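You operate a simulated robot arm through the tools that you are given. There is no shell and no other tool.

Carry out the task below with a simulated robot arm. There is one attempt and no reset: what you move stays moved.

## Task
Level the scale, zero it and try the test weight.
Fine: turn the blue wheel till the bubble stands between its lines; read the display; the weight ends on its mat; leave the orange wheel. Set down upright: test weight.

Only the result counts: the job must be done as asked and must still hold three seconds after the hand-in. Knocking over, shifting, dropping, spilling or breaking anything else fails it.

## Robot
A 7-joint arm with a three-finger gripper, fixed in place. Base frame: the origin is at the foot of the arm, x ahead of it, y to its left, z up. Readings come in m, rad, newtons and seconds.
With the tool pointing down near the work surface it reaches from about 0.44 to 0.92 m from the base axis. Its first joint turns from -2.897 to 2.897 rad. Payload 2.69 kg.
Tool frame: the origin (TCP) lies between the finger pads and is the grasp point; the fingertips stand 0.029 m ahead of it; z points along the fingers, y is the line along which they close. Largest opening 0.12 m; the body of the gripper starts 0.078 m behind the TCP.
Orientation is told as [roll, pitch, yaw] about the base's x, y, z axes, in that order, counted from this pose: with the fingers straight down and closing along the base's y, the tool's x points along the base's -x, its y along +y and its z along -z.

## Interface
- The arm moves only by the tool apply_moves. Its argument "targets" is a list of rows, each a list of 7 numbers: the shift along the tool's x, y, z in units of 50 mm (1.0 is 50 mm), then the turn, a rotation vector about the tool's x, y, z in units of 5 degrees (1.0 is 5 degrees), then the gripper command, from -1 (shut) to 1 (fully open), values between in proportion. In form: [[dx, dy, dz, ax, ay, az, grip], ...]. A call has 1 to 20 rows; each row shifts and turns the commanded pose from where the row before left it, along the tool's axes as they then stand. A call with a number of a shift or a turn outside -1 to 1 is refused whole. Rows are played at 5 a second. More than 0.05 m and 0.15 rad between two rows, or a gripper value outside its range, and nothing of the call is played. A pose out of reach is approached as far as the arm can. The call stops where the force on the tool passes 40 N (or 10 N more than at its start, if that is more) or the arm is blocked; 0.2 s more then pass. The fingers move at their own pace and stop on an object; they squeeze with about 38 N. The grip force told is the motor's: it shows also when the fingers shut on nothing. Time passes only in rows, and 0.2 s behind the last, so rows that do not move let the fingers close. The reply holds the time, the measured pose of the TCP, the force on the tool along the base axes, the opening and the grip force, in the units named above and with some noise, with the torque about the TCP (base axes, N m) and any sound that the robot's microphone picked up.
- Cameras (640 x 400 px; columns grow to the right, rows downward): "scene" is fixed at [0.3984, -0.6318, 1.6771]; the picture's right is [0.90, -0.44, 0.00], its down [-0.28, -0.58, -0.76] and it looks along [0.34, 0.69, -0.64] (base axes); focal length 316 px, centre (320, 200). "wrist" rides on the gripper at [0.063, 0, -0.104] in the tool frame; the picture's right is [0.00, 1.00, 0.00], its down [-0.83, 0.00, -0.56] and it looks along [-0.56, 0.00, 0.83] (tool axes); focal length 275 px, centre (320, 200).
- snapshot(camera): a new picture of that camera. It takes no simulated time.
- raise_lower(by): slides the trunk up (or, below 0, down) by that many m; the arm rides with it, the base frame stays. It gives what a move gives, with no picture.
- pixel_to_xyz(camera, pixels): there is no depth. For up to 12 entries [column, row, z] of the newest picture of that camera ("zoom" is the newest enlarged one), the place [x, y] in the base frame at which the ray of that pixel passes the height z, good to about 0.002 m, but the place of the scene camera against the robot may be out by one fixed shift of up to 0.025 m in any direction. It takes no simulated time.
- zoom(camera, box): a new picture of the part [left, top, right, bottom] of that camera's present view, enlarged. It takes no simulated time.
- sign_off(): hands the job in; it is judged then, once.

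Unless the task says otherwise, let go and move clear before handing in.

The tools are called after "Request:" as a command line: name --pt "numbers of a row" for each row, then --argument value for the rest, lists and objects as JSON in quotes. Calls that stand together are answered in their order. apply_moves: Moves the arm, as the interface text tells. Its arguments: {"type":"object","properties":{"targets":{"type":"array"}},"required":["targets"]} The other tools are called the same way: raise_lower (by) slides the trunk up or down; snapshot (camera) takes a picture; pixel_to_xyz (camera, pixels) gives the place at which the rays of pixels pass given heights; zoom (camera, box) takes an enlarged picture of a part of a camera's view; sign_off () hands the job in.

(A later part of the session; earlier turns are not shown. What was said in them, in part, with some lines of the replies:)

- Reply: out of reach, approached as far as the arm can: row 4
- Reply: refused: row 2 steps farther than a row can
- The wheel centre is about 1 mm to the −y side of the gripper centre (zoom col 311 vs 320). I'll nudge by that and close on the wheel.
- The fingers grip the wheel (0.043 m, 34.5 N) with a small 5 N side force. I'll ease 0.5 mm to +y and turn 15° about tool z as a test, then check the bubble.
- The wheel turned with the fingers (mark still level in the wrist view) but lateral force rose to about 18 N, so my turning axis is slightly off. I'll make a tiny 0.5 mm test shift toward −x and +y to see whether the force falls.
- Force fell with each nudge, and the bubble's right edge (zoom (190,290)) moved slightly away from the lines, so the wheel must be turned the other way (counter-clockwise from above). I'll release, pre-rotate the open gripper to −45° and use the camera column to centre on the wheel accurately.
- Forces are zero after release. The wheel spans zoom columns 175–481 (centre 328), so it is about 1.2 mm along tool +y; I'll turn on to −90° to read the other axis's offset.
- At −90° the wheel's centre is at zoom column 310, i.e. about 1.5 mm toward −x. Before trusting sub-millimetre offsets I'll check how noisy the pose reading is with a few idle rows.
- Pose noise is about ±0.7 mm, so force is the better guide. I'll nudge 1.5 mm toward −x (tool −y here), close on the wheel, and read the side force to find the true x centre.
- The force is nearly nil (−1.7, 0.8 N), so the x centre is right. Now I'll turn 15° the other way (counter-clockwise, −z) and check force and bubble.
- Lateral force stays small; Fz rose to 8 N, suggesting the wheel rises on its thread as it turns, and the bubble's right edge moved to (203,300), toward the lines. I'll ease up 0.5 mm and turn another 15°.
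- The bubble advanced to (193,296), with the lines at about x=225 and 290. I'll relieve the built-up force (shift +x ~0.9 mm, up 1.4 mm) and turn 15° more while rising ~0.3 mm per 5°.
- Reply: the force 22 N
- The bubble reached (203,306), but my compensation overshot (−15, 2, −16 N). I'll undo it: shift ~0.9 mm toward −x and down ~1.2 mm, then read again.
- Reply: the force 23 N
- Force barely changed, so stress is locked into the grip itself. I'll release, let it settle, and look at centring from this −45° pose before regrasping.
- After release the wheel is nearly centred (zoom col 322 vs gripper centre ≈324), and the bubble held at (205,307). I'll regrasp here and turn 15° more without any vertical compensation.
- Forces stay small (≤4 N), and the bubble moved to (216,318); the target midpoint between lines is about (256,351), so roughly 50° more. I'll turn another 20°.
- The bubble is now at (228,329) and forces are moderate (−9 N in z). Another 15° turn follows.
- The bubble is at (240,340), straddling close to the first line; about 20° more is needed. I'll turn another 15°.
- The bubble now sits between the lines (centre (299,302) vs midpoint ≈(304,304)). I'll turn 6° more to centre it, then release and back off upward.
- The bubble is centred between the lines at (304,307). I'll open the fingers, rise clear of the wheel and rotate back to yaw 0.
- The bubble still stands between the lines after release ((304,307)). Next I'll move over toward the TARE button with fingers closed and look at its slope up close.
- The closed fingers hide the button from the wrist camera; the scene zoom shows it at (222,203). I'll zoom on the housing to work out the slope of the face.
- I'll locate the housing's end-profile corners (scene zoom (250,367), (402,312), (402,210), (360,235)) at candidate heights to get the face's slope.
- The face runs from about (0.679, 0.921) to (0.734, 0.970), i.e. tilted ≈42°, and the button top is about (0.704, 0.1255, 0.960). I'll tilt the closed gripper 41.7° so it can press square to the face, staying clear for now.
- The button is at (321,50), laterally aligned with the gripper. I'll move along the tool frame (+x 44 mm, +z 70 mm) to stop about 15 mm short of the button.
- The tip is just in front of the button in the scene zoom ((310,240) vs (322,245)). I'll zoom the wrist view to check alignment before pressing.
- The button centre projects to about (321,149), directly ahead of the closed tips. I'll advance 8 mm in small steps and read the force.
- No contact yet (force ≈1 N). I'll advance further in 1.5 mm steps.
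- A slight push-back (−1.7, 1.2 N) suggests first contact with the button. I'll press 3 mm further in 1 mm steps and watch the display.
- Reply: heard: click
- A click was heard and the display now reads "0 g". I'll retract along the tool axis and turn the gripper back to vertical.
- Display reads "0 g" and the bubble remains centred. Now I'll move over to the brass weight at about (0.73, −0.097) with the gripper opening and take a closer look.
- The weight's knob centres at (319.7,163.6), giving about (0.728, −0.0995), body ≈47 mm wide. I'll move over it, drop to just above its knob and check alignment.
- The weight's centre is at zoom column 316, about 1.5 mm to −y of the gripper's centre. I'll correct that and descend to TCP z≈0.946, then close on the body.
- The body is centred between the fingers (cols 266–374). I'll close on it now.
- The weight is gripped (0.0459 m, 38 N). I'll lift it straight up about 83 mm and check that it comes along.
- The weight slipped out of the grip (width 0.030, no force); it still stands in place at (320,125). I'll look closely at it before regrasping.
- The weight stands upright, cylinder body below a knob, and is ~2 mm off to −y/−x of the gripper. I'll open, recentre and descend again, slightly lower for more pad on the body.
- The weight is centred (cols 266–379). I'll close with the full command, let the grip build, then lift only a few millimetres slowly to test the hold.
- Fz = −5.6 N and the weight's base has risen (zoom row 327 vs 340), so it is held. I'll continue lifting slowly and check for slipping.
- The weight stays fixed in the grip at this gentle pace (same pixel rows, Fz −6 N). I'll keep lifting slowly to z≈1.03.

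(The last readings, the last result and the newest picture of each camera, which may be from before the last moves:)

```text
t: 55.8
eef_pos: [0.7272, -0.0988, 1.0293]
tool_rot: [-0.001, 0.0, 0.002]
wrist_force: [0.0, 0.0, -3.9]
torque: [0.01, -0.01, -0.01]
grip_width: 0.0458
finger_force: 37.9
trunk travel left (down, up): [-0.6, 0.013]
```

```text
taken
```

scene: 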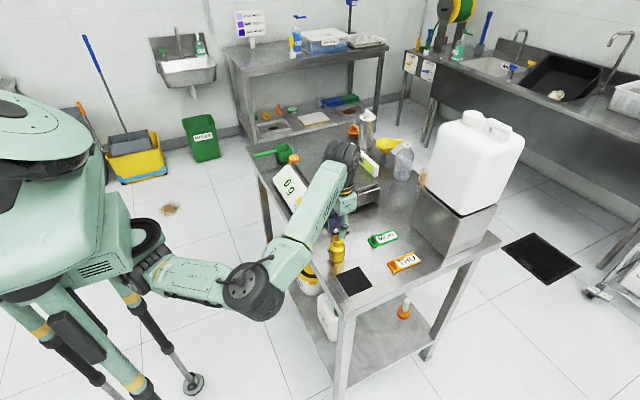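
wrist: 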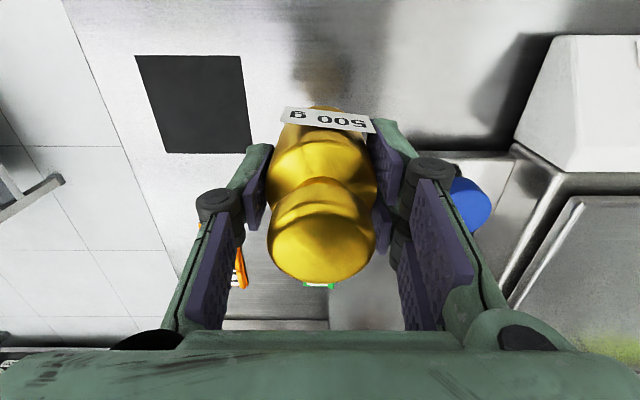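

Holding steady with the weight at 1.03 m. I'll carry it slowly toward the pan, clear over the wheel.

Request:
apply_moves --pt "-0.0176 0.046 0 0 0 0 -1" --pt "-0.0352 0.092 0 0 0 0 -1" --pt "-0.0616 0.161 0 0 0 0 -1" --pt "-0.0616 0.161 0 0 0 0 -1" --pt "-0.0616 0.161 0 0 0 0 -1" --pt "-0.0616 0.161 0 0 0 0 -1" --pt "-0.0616 0.161 0 0 0 0 -1" --pt "-0.0616 0.161 0 0 0 0 -1" --pt "-0.0616 0.161 0 0 0 0 -1" --pt "-0.0616 0.161 0 0 0 0 -1" --pt "-0.0616 0.161 0 0 0 0 -1" --pt "-0.0616 0.161 0 0 0 0 -1" --pt "-0.0616 0.161 0 0 0 0 -1" --pt "-0.0616 0.161 0 0 0 0 -1" --pt "-0.0616 0.161 0 0 0 0 -1" --pt "-0.0616 0.161 0 0 0 0 -1" --pt "-0.0616 0.161 0 0 0 0 -1" --pt "-0.0616 0.161 0 0 0 0 -1" --pt "-0.0352 0.092 0 0 0 0 -1" --pt "-0.0176 0.046 0 0 0 0 -1"

Request:
snapshot --camera "wrist"

Request:
zoom --camera "scene" --box '[280, 140, 400, 260]'

```text
t: 60.0
eef_pos: [0.7833, 0.0436, 1.0269]
tool_rot: [0.0, -0.001, -0.001]
wrist_force: [-0.1, 0.5, -5.0]
torque: [-0.04, 0.02, -0.01]
grip_width: 0.0459
finger_force: 38.1
trunk travel left (down, up): [-0.6, 0.013]
```

```text
taken
```

wrist: 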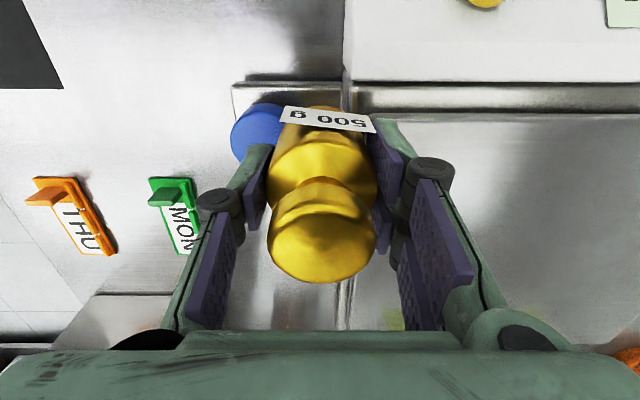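

```text
3.33 times, centred on (340, 200) of scene
```

zoom: 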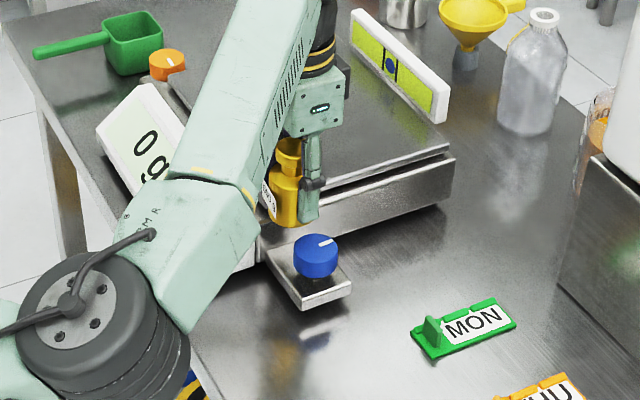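

The weight is past the wheel with the grip steady. I'll continue in over the pan to about (0.82, 0.14).

Request:
apply_moves --pt "-0.011 0.029 0 0 0 0 -1" --pt "-0.03 0.077 0 0 0 0 -1" --pt "-0.0592 0.154 0 0 0 0 -1" --pt "-0.0592 0.154 0 0 0 0 -1" --pt "-0.0592 0.154 0 0 0 0 -1" --pt "-0.0592 0.154 0 0 0 0 -1" --pt "-0.0592 0.154 0 0 0 0 -1" --pt "-0.0592 0.154 0 0 0 0 -1" --pt "-0.0592 0.154 0 0 0 0 -1" --pt "-0.0592 0.154 0 0 0 0 -1" --pt "-0.0592 0.154 0 0 0 0 -1" --pt "-0.0592 0.154 0 0 0 0 -1" --pt "-0.0592 0.154 0 0 0 0 -1" --pt "-0.033 0.087 0 0 0 0 -1" --pt "-0.015 0.039 0 0 0 0 -1" --pt "0 0 0 0 0 0 -1"

Request:
snapshot --camera "wrist"

Request:
zoom --camera "scene" --box '[280, 140, 400, 260]'

```text
t: 60.8
eef_pos: [0.7882, 0.047, 1.0266]
tool_rot: [-0.019, 0.007, -0.016]
wrist_force: [-2.5, -11.1, -5.8]
torque: [-0.48, 0.09, 0.01]
grip_width: 0.0463
finger_force: 37.9
trunk travel left (down, up): [-0.6, 0.013]
stopped in row 4: the force on the tool passed its limit at 45 N (the readings are from after the stop); the commanded pose is now the measured one
```

```text
taken
```

wrist: 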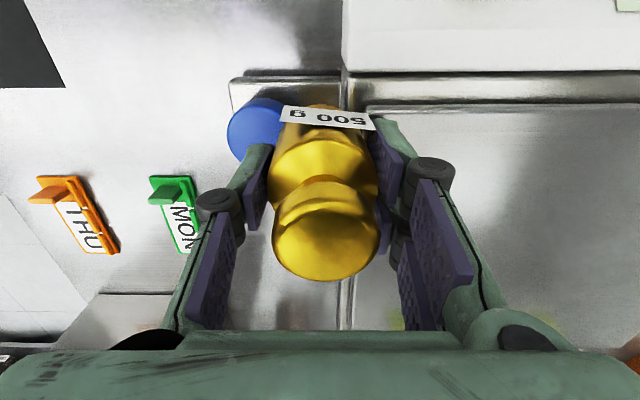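

```text
3.33 times, centred on (340, 200) of scene
```

zoom: 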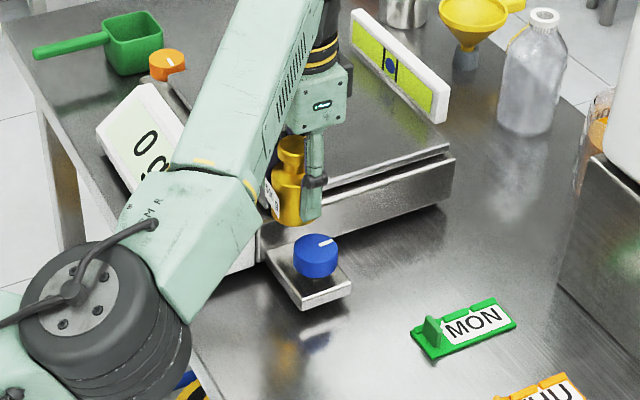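

A contact stopped the move (45 N, pushing back in −y) at (0.788, 0.047): the weight or fingertips met the pan's edge, so the pan is higher than I computed. I'll back off 10 mm in −y and check the grip and the scale.

Request:
apply_moves --pt "0 -0.05 0 0 0 0 -1" --pt "0 -0.1 0 0 0 0 -1" --pt "0.03 -0.1 0 0 0 0 -1" --pt "0 0 0 0 0 0 -1"

Request:
snapshot --camera "wrist"

Request:
zoom --camera "wrist" --box '[300, 60, 460, 180]'

Request:
zoom --camera "scene" --box '[310, 165, 370, 225]'

Request:
zoom --camera "scene" --box '[350, 145, 374, 161]'

```text
t: 61.8
eef_pos: [0.7863, 0.0374, 1.027]
tool_rot: [-0.014, 0.005, -0.011]
wrist_force: [-1.7, -0.3, -4.9]
torque: [-0.02, -0.02, -0.02]
grip_width: 0.046
finger_force: 38.0
trunk travel left (down, up): [-0.6, 0.013]
```

```text
taken
```

wrist: 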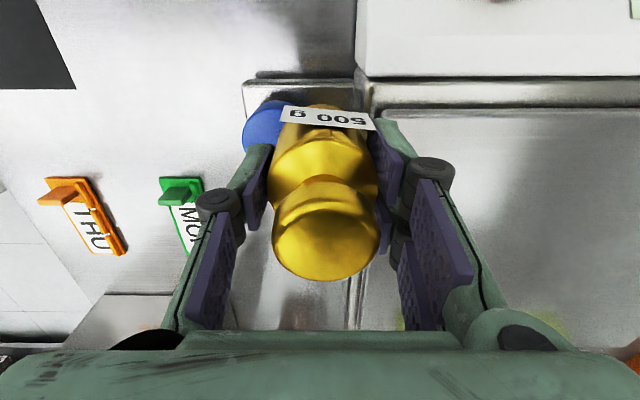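

```text
3.33 times, centred on (380, 120) of wrist
```

zoom: 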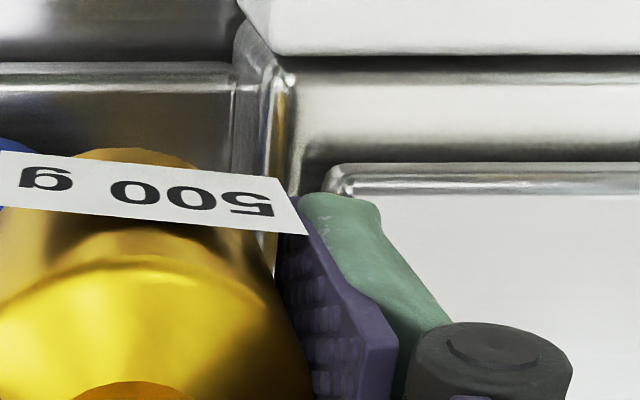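

```text
6.67 times, centred on (340, 195) of scene
```

zoom: 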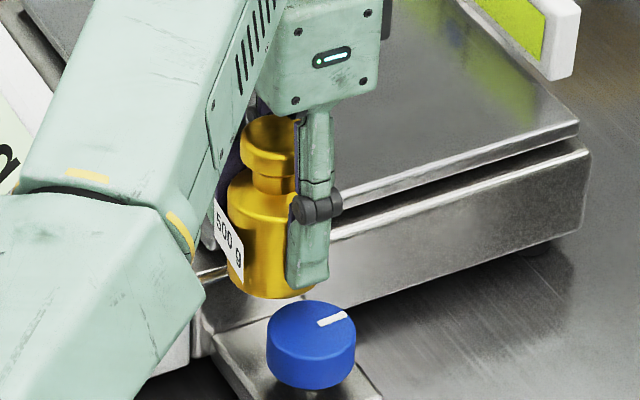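

```text
16.00 times, centred on (362, 153) of scene
```

zoom: 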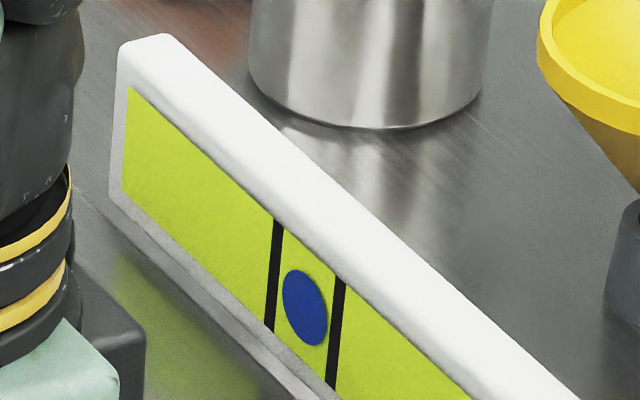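

The bubble, vial and scale are at the same pixels as before, so nothing shifted; the torque says the contact was at the weight's base (~44 mm below the TCP), i.e. the pan edge stands near z≈0.985. I'll undo the small tool tilt and raise 22 mm more.

Request:
apply_moves --pt "0 0 -0.03 -0.08 -0.03 -0.06 -1" --pt "0 0 -0.06 -0.08 -0.03 -0.06 -1" --pt "0 0 -0.08 0 0 0 -1" --pt "0 0 -0.08 0 0 0 -1" --pt "0 0 -0.08 0 0 0 -1" --pt "0 0 -0.07 0 0 0 -1" --pt "0 0 -0.04 0 0 0 -1" --pt "0 0 0 0 0 0 -1"

Request:
snapshot --camera "wrist"

Request:
zoom --camera "scene" --box '[310, 165, 370, 225]'

```text
t: 63.6
eef_pos: [0.7855, 0.036, 1.0486]
tool_rot: [0.0, 0.002, -0.002]
wrist_force: [-0.3, -0.4, -4.0]
torque: [-0.01, 0.0, -0.01]
grip_width: 0.0458
finger_force: 38.3
trunk travel left (down, up): [-0.6, 0.013]
```

```text
taken
```

wrist: 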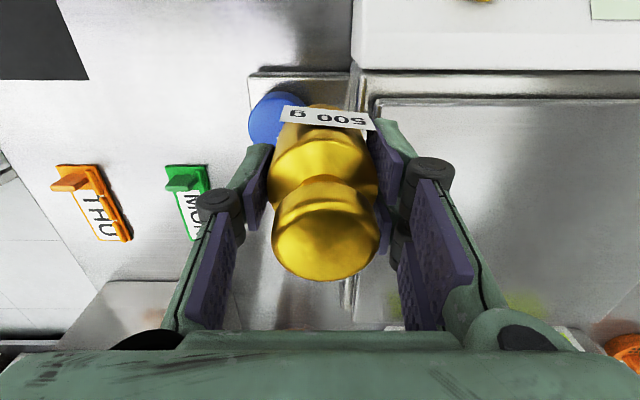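

```text
6.67 times, centred on (340, 195) of scene
```

zoom: 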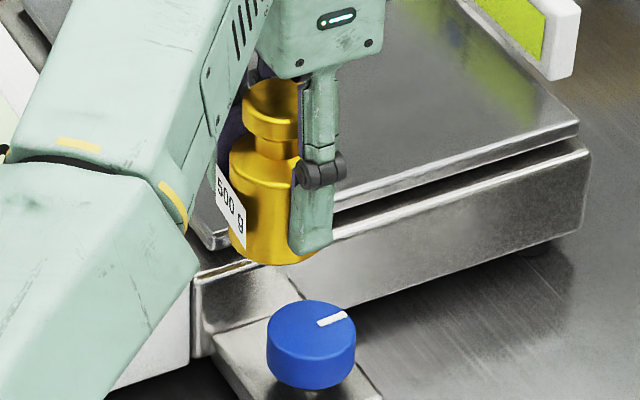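

The tool is upright again at z=1.0486 with the weight held (Fz −4 N). I'll move slowly over the pan to about (0.81, 0.128).

Request:
apply_moves --pt "-0.007 0.028 0 0 0 0 -1" --pt "-0.02 0.074 0 0 0 0 -1" --pt "-0.039 0.147 0 0 0 0 -1" --pt "-0.039 0.147 0 0 0 0 -1" --pt "-0.039 0.147 0 0 0 0 -1" --pt "-0.039 0.147 0 0 0 0 -1" --pt "-0.039 0.147 0 0 0 0 -1" --pt "-0.039 0.147 0 0 0 0 -1" --pt "-0.039 0.147 0 0 0 0 -1" --pt "-0.039 0.147 0 0 0 0 -1" --pt "-0.039 0.147 0 0 0 0 -1" --pt "-0.039 0.147 0 0 0 0 -1" --pt "-0.039 0.147 0 0 0 0 -1" --pt "-0.022 0.083 0 0 0 0 -1" --pt "-0.01 0.037 0 0 0 0 -1" --pt "0 0 0 0 0 0 -1"

Request:
snapshot --camera "wrist"

Request:
zoom --camera "scene" --box '[280, 140, 400, 240]'

```text
t: 67.0
eef_pos: [0.8104, 0.1278, 1.0498]
tool_rot: [0.001, 0.002, 0.0]
wrist_force: [-0.2, 0.2, -4.9]
torque: [0.0, 0.01, 0.01]
grip_width: 0.0457
finger_force: 38.1
trunk travel left (down, up): [-0.6, 0.013]
```

```text
taken
```

wrist: 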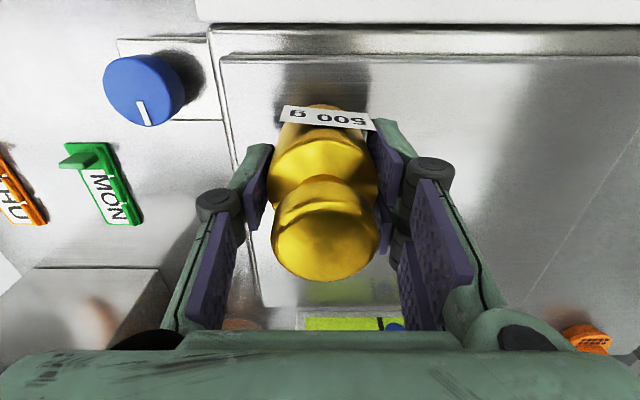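

```text
4.00 times, centred on (340, 190) of scene
```

zoom: 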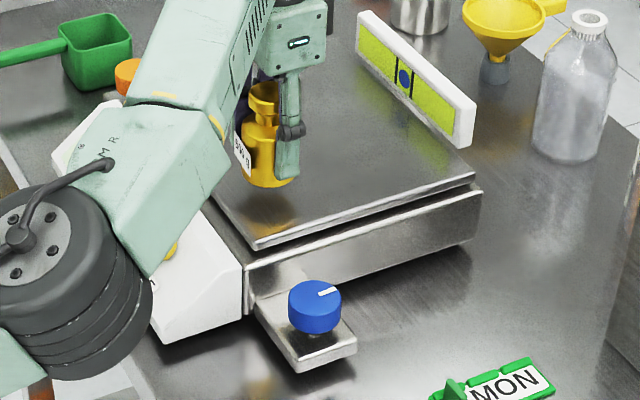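

The weight is over the pan, well inside its edges. I'll lower slowly — 16 mm first — watching Fz and the display.

Request:
apply_moves --pt "0 0 0.03 0 0 0 -1" --pt "0 0 0.04 0 0 0 -1" --pt "0 0 0.04 0 0 0 -1" --pt "0 0 0.04 0 0 0 -1" --pt "0 0 0.04 0 0 0 -1" --pt "0 0 0.04 0 0 0 -1" --pt "0 0 0.04 0 0 0 -1" --pt "0 0 0.03 0 0 0 -1" --pt "0 0 0 0 0 0 -1"

Request:
zoom --camera "scene" --box '[310, 150, 370, 210]'

```text
t: 69.0
eef_pos: [0.8105, 0.128, 1.0343]
tool_rot: [0.0, 0.002, 0.0]
wrist_force: [-0.3, -0.2, -4.8]
torque: [0.0, -0.03, 0.0]
grip_width: 0.0457
finger_force: 37.6
trunk travel left (down, up): [-0.6, 0.013]
```

```text
6.67 times, centred on (340, 180) of scene
```

zoom: 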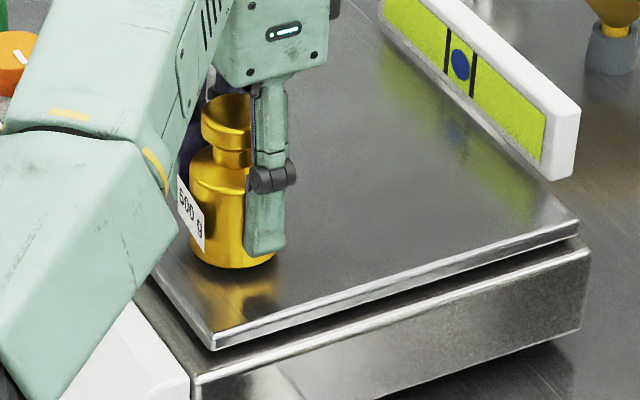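

Still hanging free (Fz −4.8 N). I'll lower in 1 mm steps.

Request:
apply_moves --pt "0 0 0.02 0 0 0 -1" --pt "0 0 0.02 0 0 0 -1" --pt "0 0 0.02 0 0 0 -1" --pt "0 0 0.02 0 0 0 -1" --pt "0 0 0 0 0 0 -1"

Request:
apply_moves --pt "0 0 0.02 0 0 0 -1" --pt "0 0 0.02 0 0 0 -1" --pt "0 0 0.02 0 0 0 -1" --pt "0 0 0 0 0 0 -1"

Request:
zoom --camera "scene" --box '[310, 150, 370, 210]'

```text
t: 70.2
eef_pos: [0.8097, 0.1274, 1.0306]
tool_rot: [-0.001, 0.001, -0.002]
wrist_force: [0.1, 0.0, -4.9]
torque: [0.03, -0.02, 0.02]
grip_width: 0.0457
finger_force: 37.9
trunk travel left (down, up): [-0.6, 0.013]
```

```text
t: 71.2
eef_pos: [0.8099, 0.1277, 1.0297]
tool_rot: [0.003, -0.003, -0.002]
wrist_force: [4.7, -2.9, 9.9]
torque: [0.24, -0.06, -0.1]
grip_width: 0.046
finger_force: 38.2
trunk travel left (down, up): [-0.6, 0.013]
```

```text
6.67 times, centred on (340, 180) of scene
```

zoom: 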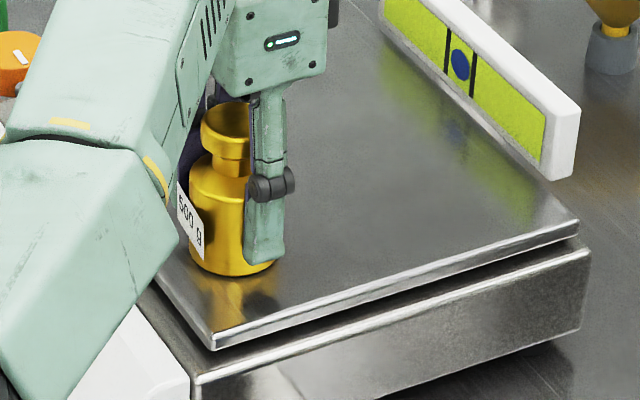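

Contact: Fz swung to +9.9 N at z≈1.029, so the weight stands on the pan. I'll ease off 1 mm and open the fingers.

Request:
apply_moves --pt "0 0 -0.02 0 0 0 -1" --pt "0 0 0 0 0 0 -0.2" --pt "0 0 0 0 0 0 0.0" --pt "0 0 0 0 0 0 0.2" --pt "0 0 0 0 0 0 0.33" --pt "0 0 0 0 0 0 0.33"

Request:
snapshot --camera "wrist"

Request:
zoom --camera "scene" --box '[280, 140, 400, 240]'

```text
t: 72.6
eef_pos: [0.8096, 0.1279, 1.0295]
tool_rot: [0.0, 0.0, -0.001]
wrist_force: [0.1, 0.4, 0.0]
torque: [0.03, -0.01, 0.0]
grip_width: 0.08
finger_force: 0.1
trunk travel left (down, up): [-0.6, 0.013]
```

```text
taken
```

wrist: 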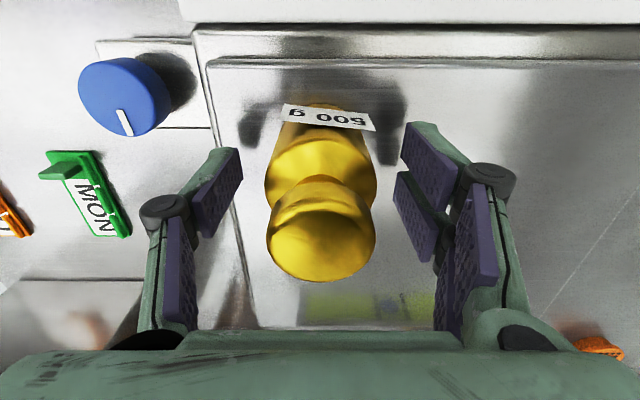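

```text
4.00 times, centred on (340, 190) of scene
```

zoom: 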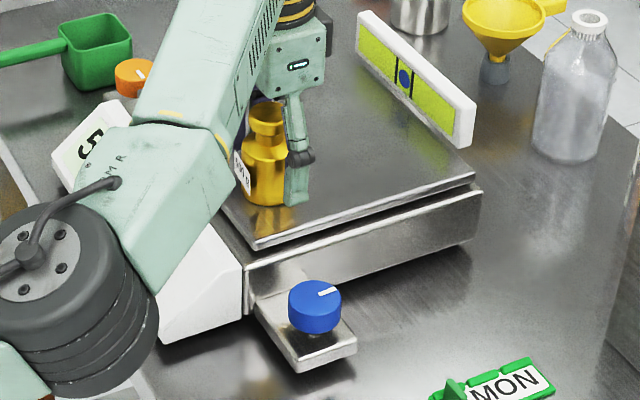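

The weight stands free on the pan and the display now starts with "5", but the forearm hides the rest. I'll slide straight back in −x (fingers straddle the weight, so this is clear) and raise to read the display.

Request:
apply_moves --pt "0.2 0 0 0 0 0 0.33" --pt "0.5 0 0 0 0 0 0.33" --pt "0.6 0 0 0 0 0 0.33" --pt "0.6 0 0 0 0 0 0.33" --pt "0.6 0 -0.3 0 0 0 0.33" --pt "0 0 -0.8 0 0 0 0.33" --pt "0 0 0 0 0 0 0.33"

Request:
snapshot --camera "wrist"

Request:
snapshot --camera "scene"

Request:
zoom --camera "scene" --box '[260, 140, 380, 240]'

```text
t: 74.2
eef_pos: [0.6824, 0.1293, 1.0847]
tool_rot: [0.001, 0.0, -0.001]
wrist_force: [-0.5, -0.1, 0.2]
torque: [0.03, -0.01, 0.03]
grip_width: 0.0798
finger_force: 0.0
trunk travel left (down, up): [-0.6, 0.013]
```

```text
taken
```

wrist: 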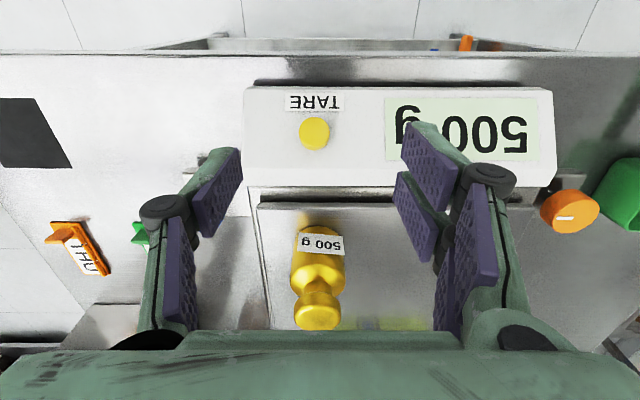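

```text
taken
```

scene: 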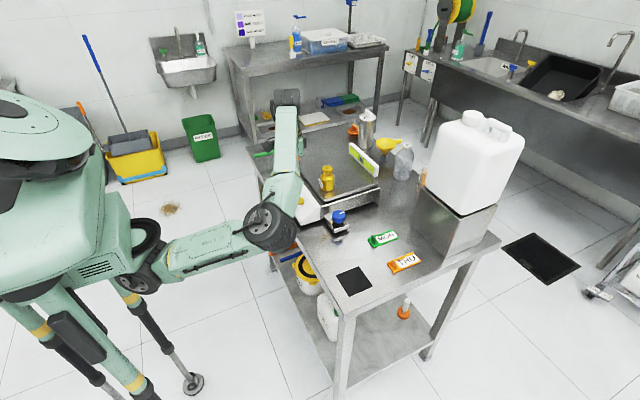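

```text
4.00 times, centred on (320, 190) of scene
```

zoom: 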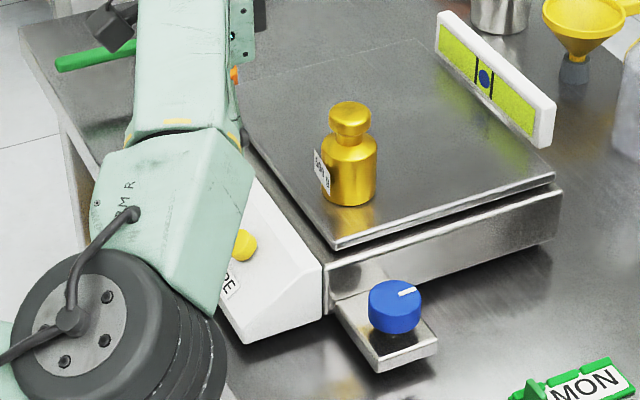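

The display reads "500 g" and the weight stands upright on the pan. Now I'll retrace the path to straddle the weight again.

Request:
apply_moves --pt "0 0 0.8 0 0 0 0.33" --pt "-0.6 0 0.3 0 0 0 0.33" --pt "-0.6 0 0 0 0 0 0.33" --pt "-0.6 0 0 0 0 0 0.33" --pt "-0.4 0 0 0 0 0 0.33" --pt "-0.2 0 0 0 0 0 0.33" --pt "-0.1 0 0 0 0 0 0.33" --pt "0 0 0 0 0 0 0.33"

Request:
snapshot --camera "wrist"

Request:
zoom --camera "scene" --box '[310, 150, 370, 210]'

```text
t: 76.0
eef_pos: [0.81, 0.1276, 1.0293]
tool_rot: [0.0, 0.0, -0.003]
wrist_force: [0.1, -0.1, -0.5]
torque: [-0.01, 0.01, -0.03]
grip_width: 0.0797
finger_force: 0.1
trunk travel left (down, up): [-0.6, 0.013]
```

```text
taken
```

wrist: 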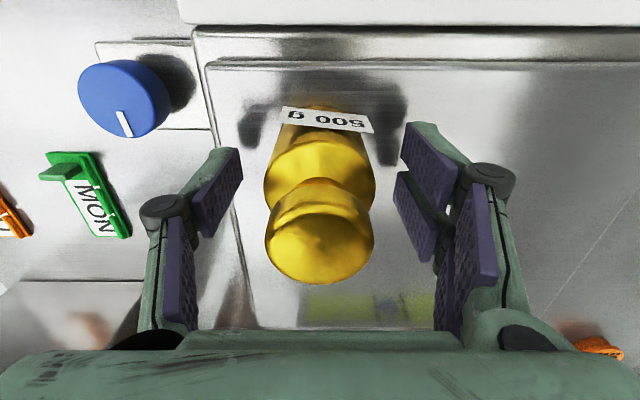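

```text
6.67 times, centred on (340, 180) of scene
```

zoom: 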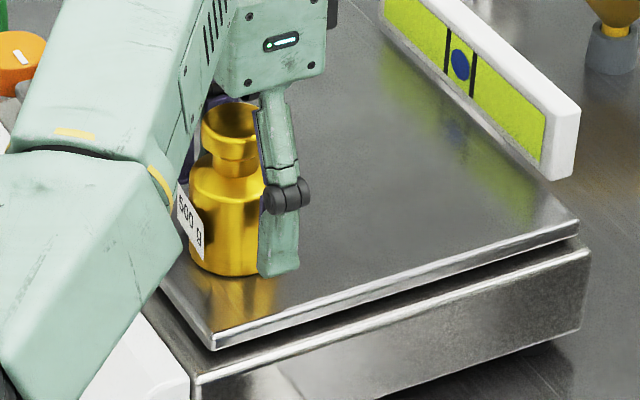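

The fingers straddle the weight again exactly as before (cols 265–375). I'll close fully and lift slowly about 24 mm.

Request:
apply_moves --pt "0 0 0 0 0 0 0" --pt "0 0 0 0 0 0 -0.5" --pt "0 0 0 0 0 0 -1" --pt "0 0 0 0 0 0 -1" --pt "0 0 0 0 0 0 -1" --pt "0 0 0 0 0 0 -1" --pt "0 0 0 0 0 0 -1" --pt "0 0 -0.02 0 0 0 -1" --pt "0 0 -0.03 0 0 0 -1" --pt "0 0 -0.04 0 0 0 -1" --pt "0 0 -0.05 0 0 0 -1" --pt "0 0 -0.06 0 0 0 -1" --pt "0 0 -0.06 0 0 0 -1" --pt "0 0 -0.06 0 0 0 -1" --pt "0 0 -0.06 0 0 0 -1" --pt "0 0 -0.05 0 0 0 -1" --pt "0 0 -0.03 0 0 0 -1" --pt "0 0 0 0 0 0 -1"

Request:
snapshot --camera "wrist"

Request:
zoom --camera "scene" --box '[310, 150, 370, 210]'

```text
t: 79.8
eef_pos: [0.8098, 0.1291, 1.0514]
tool_rot: [0.0, 0.002, -0.002]
wrist_force: [0.4, -0.8, -5.0]
torque: [0.0, 0.01, 0.04]
grip_width: 0.0459
finger_force: 38.2
trunk travel left (down, up): [-0.6, 0.013]
```

```text
taken
```

wrist: 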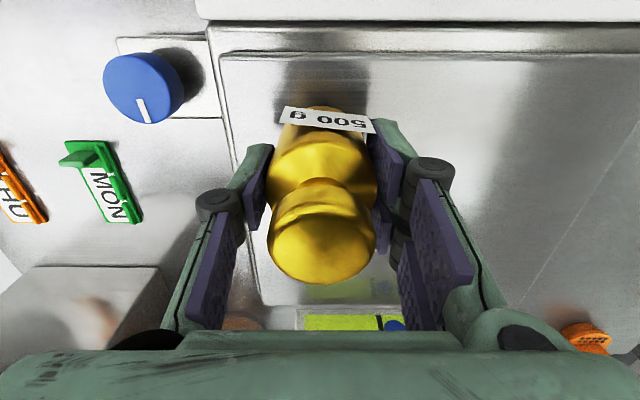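

```text
6.67 times, centred on (340, 180) of scene
```

zoom: 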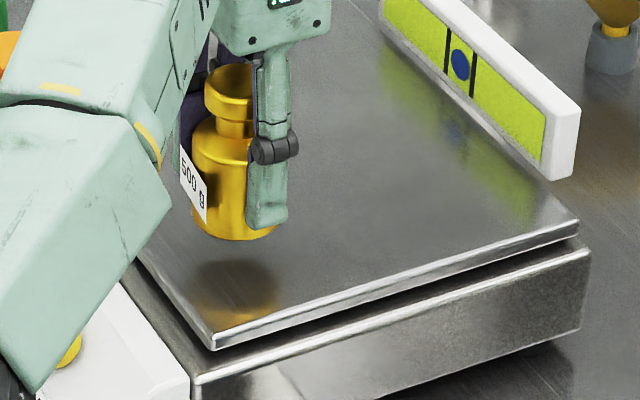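

The weight is held and 22 mm clear of the pan. I'll carry it slowly toward the mat, passing well above the wheel.

Request:
apply_moves --pt "0.0084 -0.0324 0 0 0 0 -1" --pt "0.0252 -0.0972 0 0 0 0 -1" --pt "0.042 -0.162 0 0 0 0 -1" --pt "0.042 -0.162 0 0 0 0 -1" --pt "0.042 -0.162 0 0 0 0 -1" --pt "0.042 -0.162 0 0 0 0 -1" --pt "0.042 -0.162 0 0 0 0 -1" --pt "0.042 -0.162 0 0 0 0 -1" --pt "0.042 -0.162 0 0 0 0 -1" --pt "0.042 -0.162 0 0 0 0 -1" --pt "0.042 -0.162 0 0 0 0 -1" --pt "0.042 -0.162 0 0 0 0 -1" --pt "0.042 -0.162 0 0 0 0 -1" --pt "0.042 -0.162 0 0 0 0 -1" --pt "0.042 -0.162 0 0 0 0 -1" --pt "0.042 -0.162 0 0 0 0 -1" --pt "0.042 -0.162 0 0 0 0 -1" --pt "0.042 -0.162 0 0 0 0 -1" --pt "0.0252 -0.0972 0 0 0 0 -1" --pt "0.0084 -0.0324 0 0 0 0 -1"

Request:
snapshot --camera "wrist"

```text
t: 84.0
eef_pos: [0.7712, -0.0145, 1.0524]
tool_rot: [0.0, 0.0, -0.001]
wrist_force: [-0.1, -0.3, -6.1]
torque: [0.0, 0.02, 0.02]
grip_width: 0.0463
finger_force: 37.4
trunk travel left (down, up): [-0.6, 0.013]
```

```text
taken
```

wrist: 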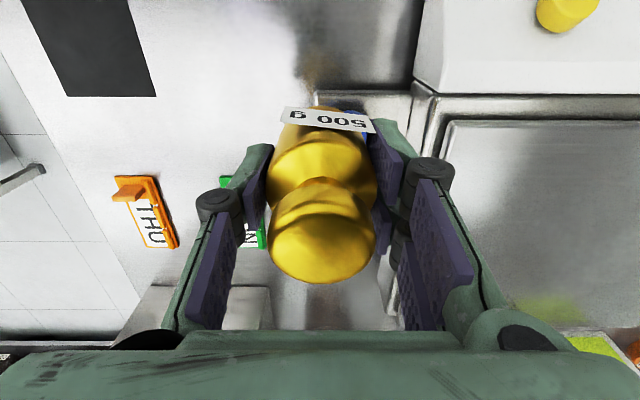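

The weight is held steady over the wheel area (Fz −6 N). Continuing the same slow carry toward the mat.

Request:
apply_moves --pt "0.0084 -0.0324 0 0 0 0 -1" --pt "0.0252 -0.0972 0 0 0 0 -1" --pt "0.042 -0.162 0 0 0 0 -1" --pt "0.042 -0.162 0 0 0 0 -1" --pt "0.042 -0.162 0 0 0 0 -1" --pt "0.042 -0.162 0 0 0 0 -1" --pt "0.042 -0.162 0 0 0 0 -1" --pt "0.042 -0.162 0 0 0 0 -1" --pt "0.042 -0.162 0 0 0 0 -1" --pt "0.042 -0.162 0 0 0 0 -1" --pt "0.042 -0.162 0 0 0 0 -1" --pt "0.042 -0.162 0 0 0 0 -1" --pt "0.042 -0.162 0 0 0 0 -1" --pt "0.042 -0.162 0 0 0 0 -1" --pt "0.042 -0.162 0 0 0 0 -1" --pt "0.042 -0.162 0 0 0 0 -1" --pt "0.042 -0.162 0 0 0 0 -1" --pt "0.042 -0.162 0 0 0 0 -1" --pt "0.0252 -0.0972 0 0 0 0 -1" --pt "0.0084 -0.0324 0 0 0 0 -1"

Request:
snapshot --camera "wrist"

Request:
snapshot --camera "scene"

```text
t: 88.2
eef_pos: [0.7372, -0.1574, 1.0512]
tool_rot: [0.0, 0.0, 0.0]
wrist_force: [-0.6, 0.0, -6.0]
torque: [0.0, -0.01, -0.04]
grip_width: 0.0459
finger_force: 38.2
trunk travel left (down, up): [-0.6, 0.013]
```

```text
taken
```

wrist: 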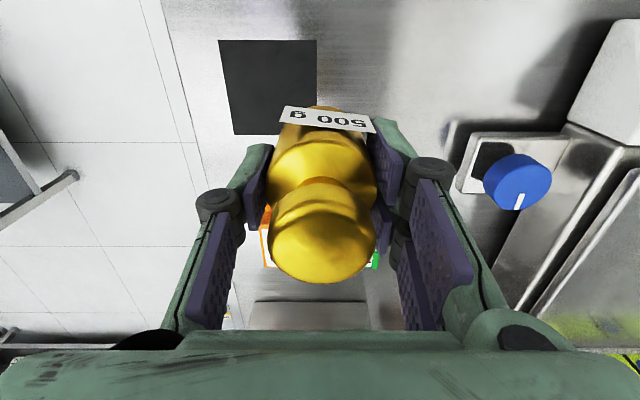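

```text
taken
```

scene: 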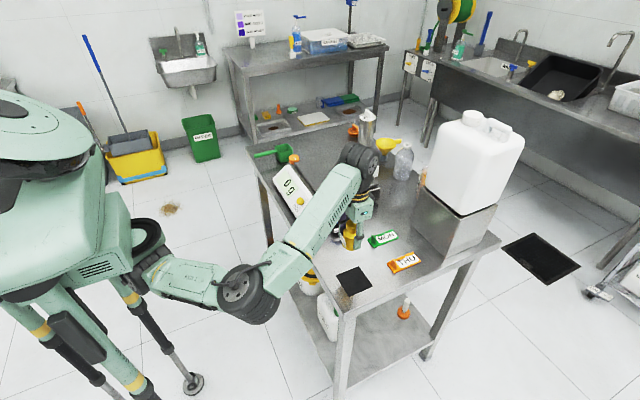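

The mat's corners are visible at (218,40), (316,40) and (234,135). I'll get their coordinates to set the target centre.

Request:
pixel_to_xyz --camera "wrist" --pixels '[[218, 40, 0.905], [316, 40, 0.905], [234, 135, 0.905], [218, 40, 0.9], [316, 40, 0.9], [234, 135, 0.9]]'

Request:
zoom --camera "wrist" --box '[190, 20, 350, 150]'

```text
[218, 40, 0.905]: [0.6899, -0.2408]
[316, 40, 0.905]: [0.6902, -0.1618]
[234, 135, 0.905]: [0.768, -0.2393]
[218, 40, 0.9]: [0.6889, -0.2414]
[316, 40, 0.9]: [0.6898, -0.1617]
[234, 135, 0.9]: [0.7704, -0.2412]
```

```text
3.08 times, centred on (270, 85) of wrist
```

zoom: 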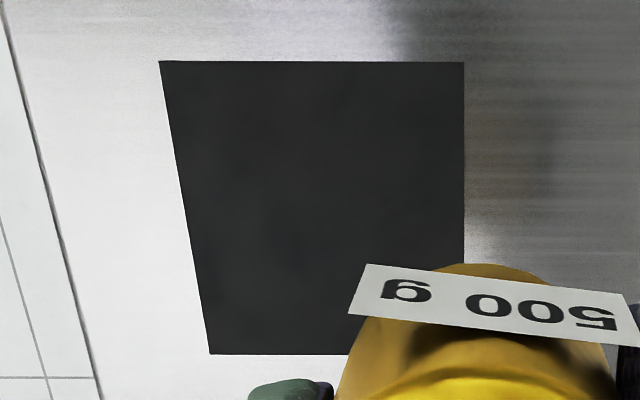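

The mat spans x 0.69–0.77, y −0.241 to −0.162, so its centre is ≈(0.729, −0.201). I'll move over it and check.

Request:
apply_moves --pt "0.009 -0.0425 0 0 0 0 -1" --pt "0.027 -0.1275 0 0 0 0 -1" --pt "0.036 -0.17 0 0 0 0 -1" --pt "0.036 -0.17 0 0 0 0 -1" --pt "0.036 -0.17 0 0 0 0 -1" --pt "0.027 -0.1275 0 0 0 0 -1" --pt "0.009 -0.0425 0 0 0 0 -1" --pt "0 0 0.05 0 0 0 -1" --pt "0 0 0.1 0 0 0 -1" --pt "0 0 0.1 0 0 0 -1" --pt "0 0 0.1 0 0 0 -1" --pt "0 0 0.1 0 0 0 -1" --pt "0 0 0.1 0 0 0 -1" --pt "0 0 0.1 0 0 0 -1" --pt "0 0 0.05 0 0 0 -1" --pt "0 0 0 0 0 0 -1"

Request:
snapshot --camera "wrist"

Request:
zoom --camera "scene" --box '[310, 210, 400, 300]'

```text
t: 91.6
eef_pos: [0.7267, -0.1989, 1.0158]
tool_rot: [-0.001, 0.0, 0.0]
wrist_force: [0.6, 0.2, -4.8]
torque: [0.06, 0.01, 0.03]
grip_width: 0.0461
finger_force: 37.8
trunk travel left (down, up): [-0.6, 0.013]
```

```text
taken
```

wrist: 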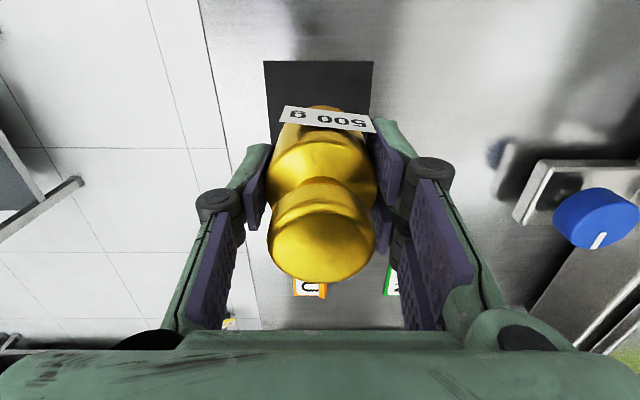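

```text
4.44 times, centred on (355, 255) of scene
```

zoom: 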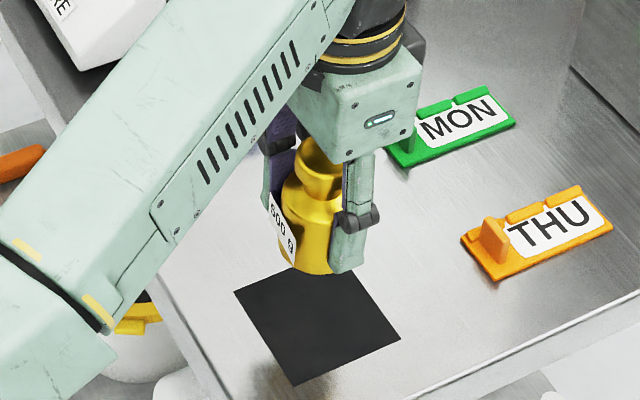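

The weight hangs over the mat (mat cols 264–374, centre 319, matching the gripper). I'll continue lowering to about z=0.957.

Request:
apply_moves --pt "0 0 0.05 0 0 0 -1" --pt "0 0 0.1 0 0 0 -1" --pt "0 0 0.1 0 0 0 -1" --pt "0 0 0.1 0 0 0 -1" --pt "0 0 0.1 0 0 0 -1" --pt "0 0 0.1 0 0 0 -1" --pt "0 0 0.1 0 0 0 -1" --pt "0 0 0.1 0 0 0 -1" --pt "0 0 0.1 0 0 0 -1" --pt "0 0 0.1 0 0 0 -1" --pt "0 0 0.1 0 0 0 -1" --pt "0 0 0.06 0 0 0 -1" --pt "0 0 0.04 0 0 0 -1" --pt "0 0 0 0 0 0 -1"

Request:
snapshot --camera "wrist"

Request:
zoom --camera "scene" --box '[310, 210, 400, 300]'

```text
t: 94.6
eef_pos: [0.7258, -0.1992, 0.9585]
tool_rot: [0.0, 0.0, -0.002]
wrist_force: [-0.1, 0.5, -4.4]
torque: [0.0, 0.01, -0.02]
grip_width: 0.0462
finger_force: 38.2
trunk travel left (down, up): [-0.6, 0.013]
```

```text
taken
```

wrist: 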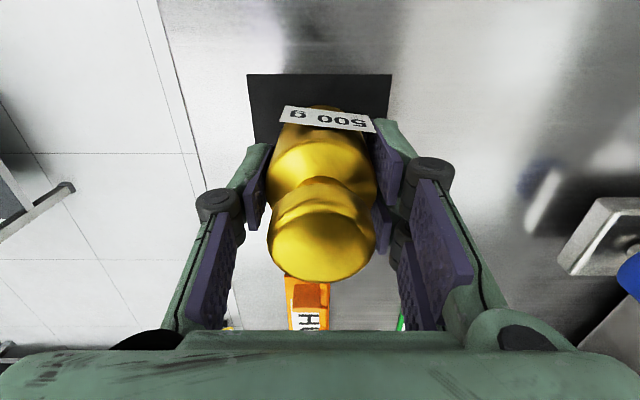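

```text
4.44 times, centred on (355, 255) of scene
```

zoom: 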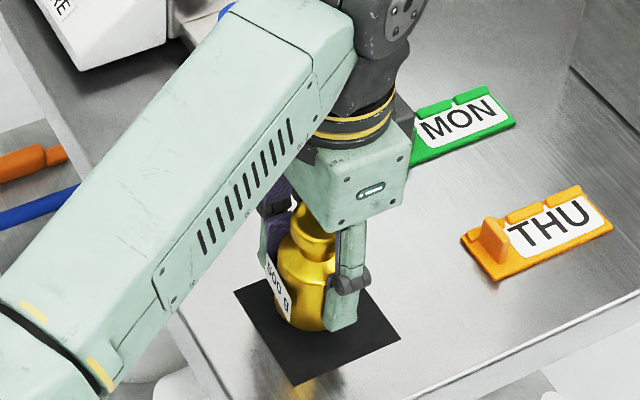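

Just above the mat and well centred. I'll lower 8 mm more in 1–2 mm steps and then by single millimetres until Fz changes.

Request:
apply_moves --pt "0 0 0.03 0 0 0 -1" --pt "0 0 0.04 0 0 0 -1" --pt "0 0 0.04 0 0 0 -1" --pt "0 0 0.04 0 0 0 -1" --pt "0 0 0.02 0 0 0 -1" --pt "0 0 0 0 0 0 -1"

Request:
apply_moves --pt "0 0 0.02 0 0 0 -1" --pt "0 0 0.02 0 0 0 -1" --pt "0 0 0.02 0 0 0 -1" --pt "0 0 0 0 0 0 -1"

```text
t: 96.0
eef_pos: [0.7271, -0.1986, 0.949]
tool_rot: [0.001, 0.0, 0.0]
wrist_force: [0.2, -0.4, -5.6]
torque: [-0.05, -0.03, 0.0]
grip_width: 0.0459
finger_force: 38.3
trunk travel left (down, up): [-0.6, 0.013]
```

```text
t: 97.0
eef_pos: [0.7262, -0.1998, 0.9478]
tool_rot: [0.0, 0.0, 0.001]
wrist_force: [-1.1, 0.0, -5.0]
torque: [-0.02, -0.04, 0.0]
grip_width: 0.0458
finger_force: 38.0
trunk travel left (down, up): [-0.6, 0.013]
```

Still hanging (Fz −5 N) at z≈0.947. I'll continue by single millimetres.

Request:
apply_moves --pt "0 0 0.02 0 0 0 -1" --pt "0 0 0.02 0 0 0 -1" --pt "0 0 0 0 0 0 -1"

Request:
zoom --camera "scene" --box '[325, 235, 375, 285]'

```text
t: 97.8
eef_pos: [0.7269, -0.1997, 0.946]
tool_rot: [-0.002, 0.001, 0.001]
wrist_force: [0.3, 0.2, -5.8]
torque: [-0.02, -0.01, 0.03]
grip_width: 0.046
finger_force: 37.9
trunk travel left (down, up): [-0.6, 0.013]
```

```text
8.00 times, centred on (350, 260) of scene
```

zoom: 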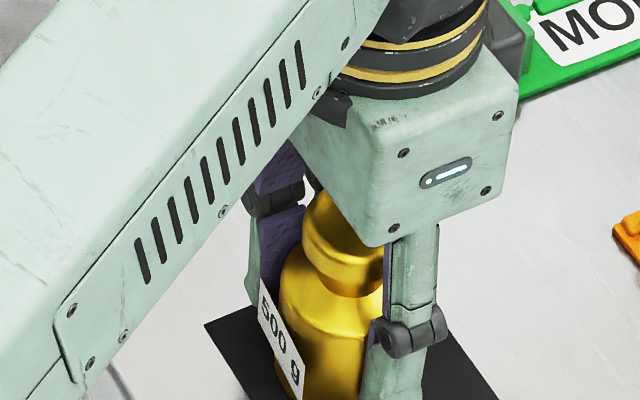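

Request:
apply_moves --pt "0 0 0.02 0 0 0 -1" --pt "0 0 0.02 0 0 0 -1" --pt "0 0 0 0 0 0 -1"

Request:
zoom --camera "scene" --box '[325, 250, 375, 300]'

```text
t: 98.6
eef_pos: [0.7267, -0.1978, 0.9432]
tool_rot: [-0.002, 0.001, 0.001]
wrist_force: [-0.3, -0.1, -4.6]
torque: [-0.01, 0.0, -0.03]
grip_width: 0.0461
finger_force: 38.3
trunk travel left (down, up): [-0.6, 0.013]
```

```text
8.00 times, centred on (350, 275) of scene
```

zoom: 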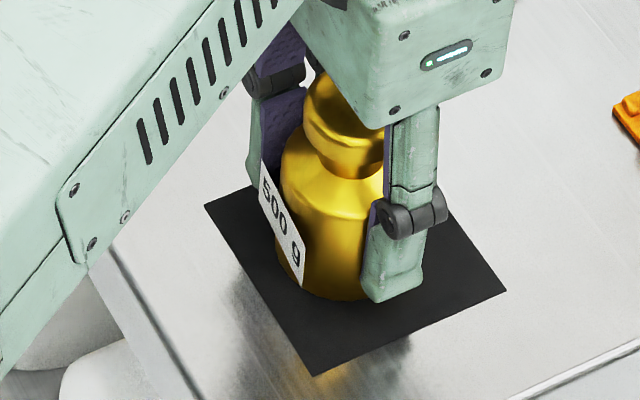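

Still Fz −4.6 N at z=0.943 while the base looks almost on the mat. I'll continue in 1 mm steps, checking force each time.

Request:
apply_moves --pt "0 0 0.02 0 0 0 -1" --pt "0 0 0 0 0 0 -1"

Request:
apply_moves --pt "0 0 0.02 0 0 0 -1" --pt "0 0 0 0 0 0 -1"

```text
t: 99.2
eef_pos: [0.7269, -0.1988, 0.9429]
tool_rot: [0.0, -0.001, 0.0]
wrist_force: [2.3, 0.2, 2.5]
torque: [-0.15, 0.0, 0.07]
grip_width: 0.046
finger_force: 37.6
trunk travel left (down, up): [-0.6, 0.013]
```

```text
t: 99.8
eef_pos: [0.7274, -0.1982, 0.9425]
tool_rot: [0.0, -0.003, 0.0]
wrist_force: [5.3, 1.3, 9.9]
torque: [-0.08, 0.12, 0.04]
grip_width: 0.0459
finger_force: 38.3
trunk travel left (down, up): [-0.6, 0.013]
```

Fz went to +2.5 then +9.9 N, so the weight is seated on the mat. I'll ease off 1 mm and open the fingers.

Request:
apply_moves --pt "0 0 -0.02 0 0 0 -1" --pt "0 0 0 0 0 0 -0.2" --pt "0 0 0 0 0 0 0.0" --pt "0 0 0 0 0 0 0.2" --pt "0 0 0 0 0 0 0.33" --pt "0 0 0 0 0 0 0.33"

Request:
snapshot --camera "wrist"

Request:
zoom --camera "scene" --box '[325, 240, 375, 300]'

```text
t: 101.2
eef_pos: [0.7253, -0.1995, 0.9423]
tool_rot: [0.0, 0.0, -0.001]
wrist_force: [-0.8, -0.7, -0.4]
torque: [-0.03, 0.0, 0.02]
grip_width: 0.0797
finger_force: 0.0
trunk travel left (down, up): [-0.6, 0.013]
```

```text
taken
```

wrist: 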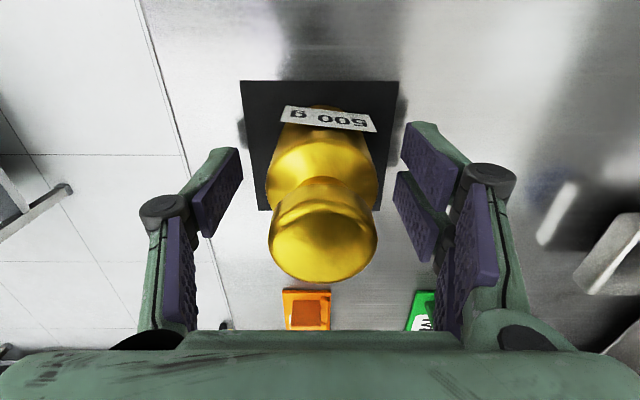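

```text
6.67 times, centred on (350, 270) of scene
```

zoom: 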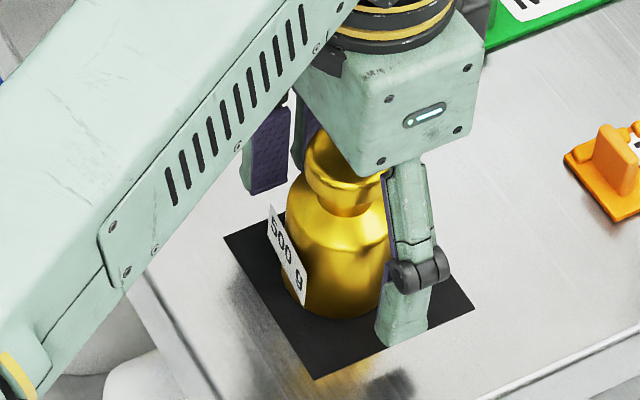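

The weight stands free on the mat (no forces, opening 0.08). I'll rise straight up clear of the knob, then back away.

Request:
apply_moves --pt "0 0 -0.2 0 0 0 0.33" --pt "0 0 -0.5 0 0 0 0.33" --pt "0 0 -0.8 0 0 0 0.33" --pt "0 0 -0.8 0 0 0 0.33" --pt "0.3 0 -0.3 0 0 0 0.33" --pt "0.9 0 0 0 0 0 0.33" --pt "0.9 0 0 0 0 0 0.33" --pt "0.9 0 0 0 0 0 0.33" --pt "0 0 0 0 0 0 0.33"

Request:
snapshot --camera "wrist"

Request:
snapshot --camera "scene"

Request:
zoom --camera "scene" --box '[250, 140, 430, 300]'

Request:
zoom --camera "scene" --box '[350, 145, 374, 161]'

```text
t: 103.2
eef_pos: [0.5762, -0.1979, 1.0775]
tool_rot: [0.0, 0.0, -0.001]
wrist_force: [-0.3, -0.5, 0.7]
torque: [-0.02, -0.03, -0.02]
grip_width: 0.0799
finger_force: 0.1
trunk travel left (down, up): [-0.6, 0.013]
```

```text
taken
```

wrist: 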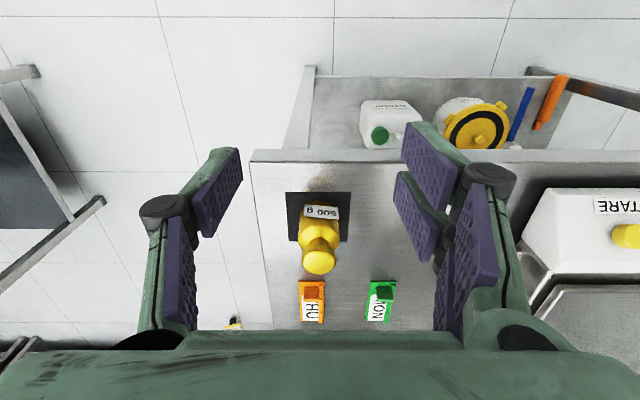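

```text
taken
```

scene: 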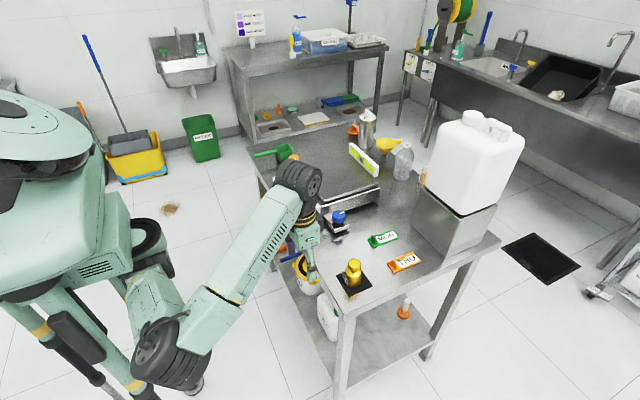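

```text
2.50 times, centred on (340, 220) of scene
```

zoom: 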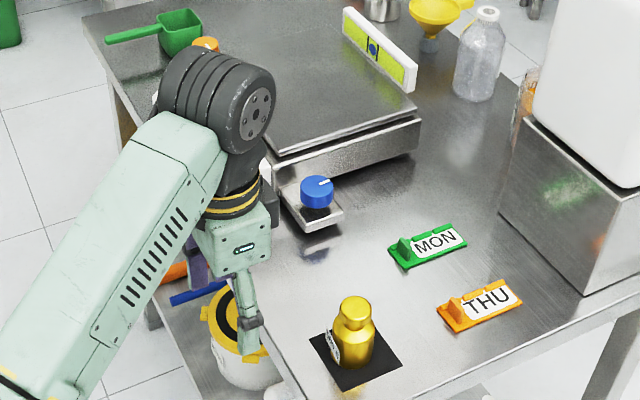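

```text
16.00 times, centred on (362, 153) of scene
```

zoom: 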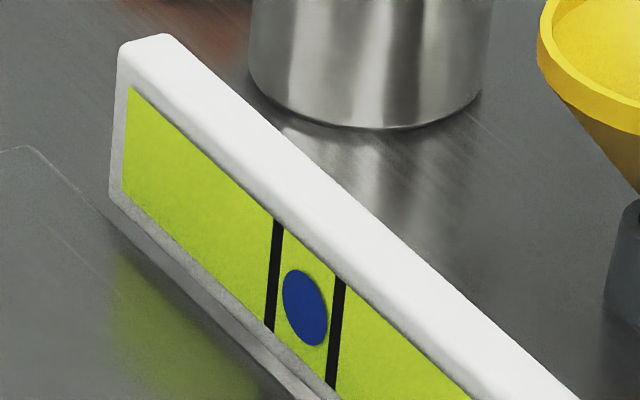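

The weight stands upright on the mat, the bubble is centred at (304,307), and nothing else moved. One last check of the display: I'll shift the empty gripper in +y at this safe height to view it.

Request:
apply_moves --pt "0 0.6 0 0 0 0 0.33" --pt "0 0.9 0 0 0 0 0.33" --pt "0 0.9 0 0 0 0 0.33" --pt "0 0.9 0 0 0 0 0.33" --pt "0 0.9 0 0 0 0 0.33" --pt "0 0 0 0 0 0 0.33"

Request:
snapshot --camera "wrist"

Request:
zoom --camera "scene" --box '[250, 140, 430, 300]'

```text
t: 104.6
eef_pos: [0.5779, 0.0115, 1.0758]
tool_rot: [0.001, 0.0, -0.001]
wrist_force: [-0.2, 0.5, -0.2]
torque: [-0.01, 0.03, -0.02]
grip_width: 0.0799
finger_force: 0.1
trunk travel left (down, up): [-0.6, 0.013]
```

```text
taken
```

wrist: 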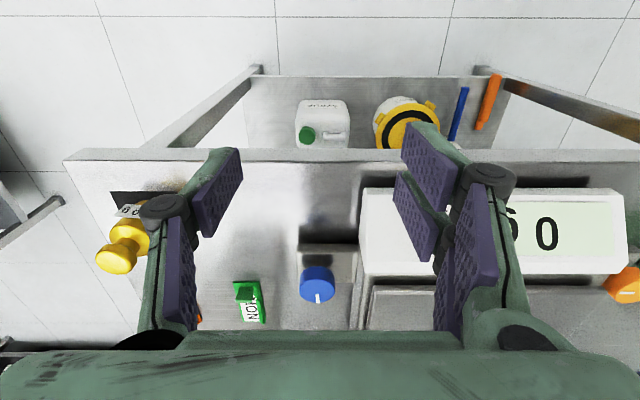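

```text
2.50 times, centred on (340, 220) of scene
```

zoom: 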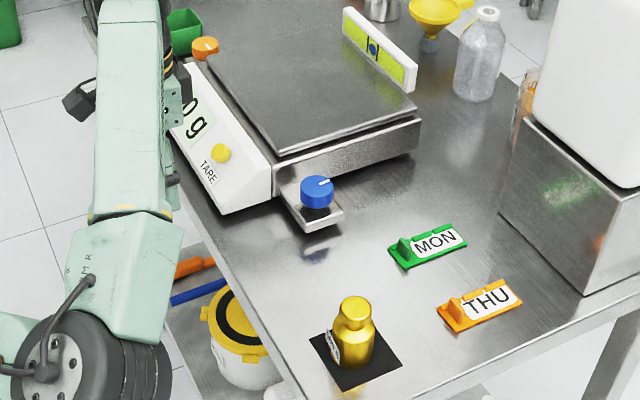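

The display reads "0 g" again (wrist (530,230)), the bubble is between its lines, the weight read 500 g earlier and now stands upright on its mat, and the arm is clear. Handing in.

Request:
sign_off

```text
The job is handed in.
```

The job is handed in: the scale is level and zeroed, and the test weight read correctly.

- **Level:** I turned the blue wheel until the bubble stood between its two lines, and it was still there at the last check. I did not touch the orange wheel.
- **Zero:** I pressed TARE and heard it click, and the display went from 15 g to 0 g.
- **Test weight:** on the pan the 500 g weight read 500 g. It now stands upright on its mat, and the empty scale reads 0 g.

- **Grip slip:** on the first lift the weight slid out of the fingers. It stayed upright on the table and I regrasped it.
- **Bump against the scale:** while carrying the weight to the pan I bumped the scale, most likely the pan's edge, with about 45 N. The move stopped by itself, and camera checks afterwards showed no visible shift in the scale or the bubble.
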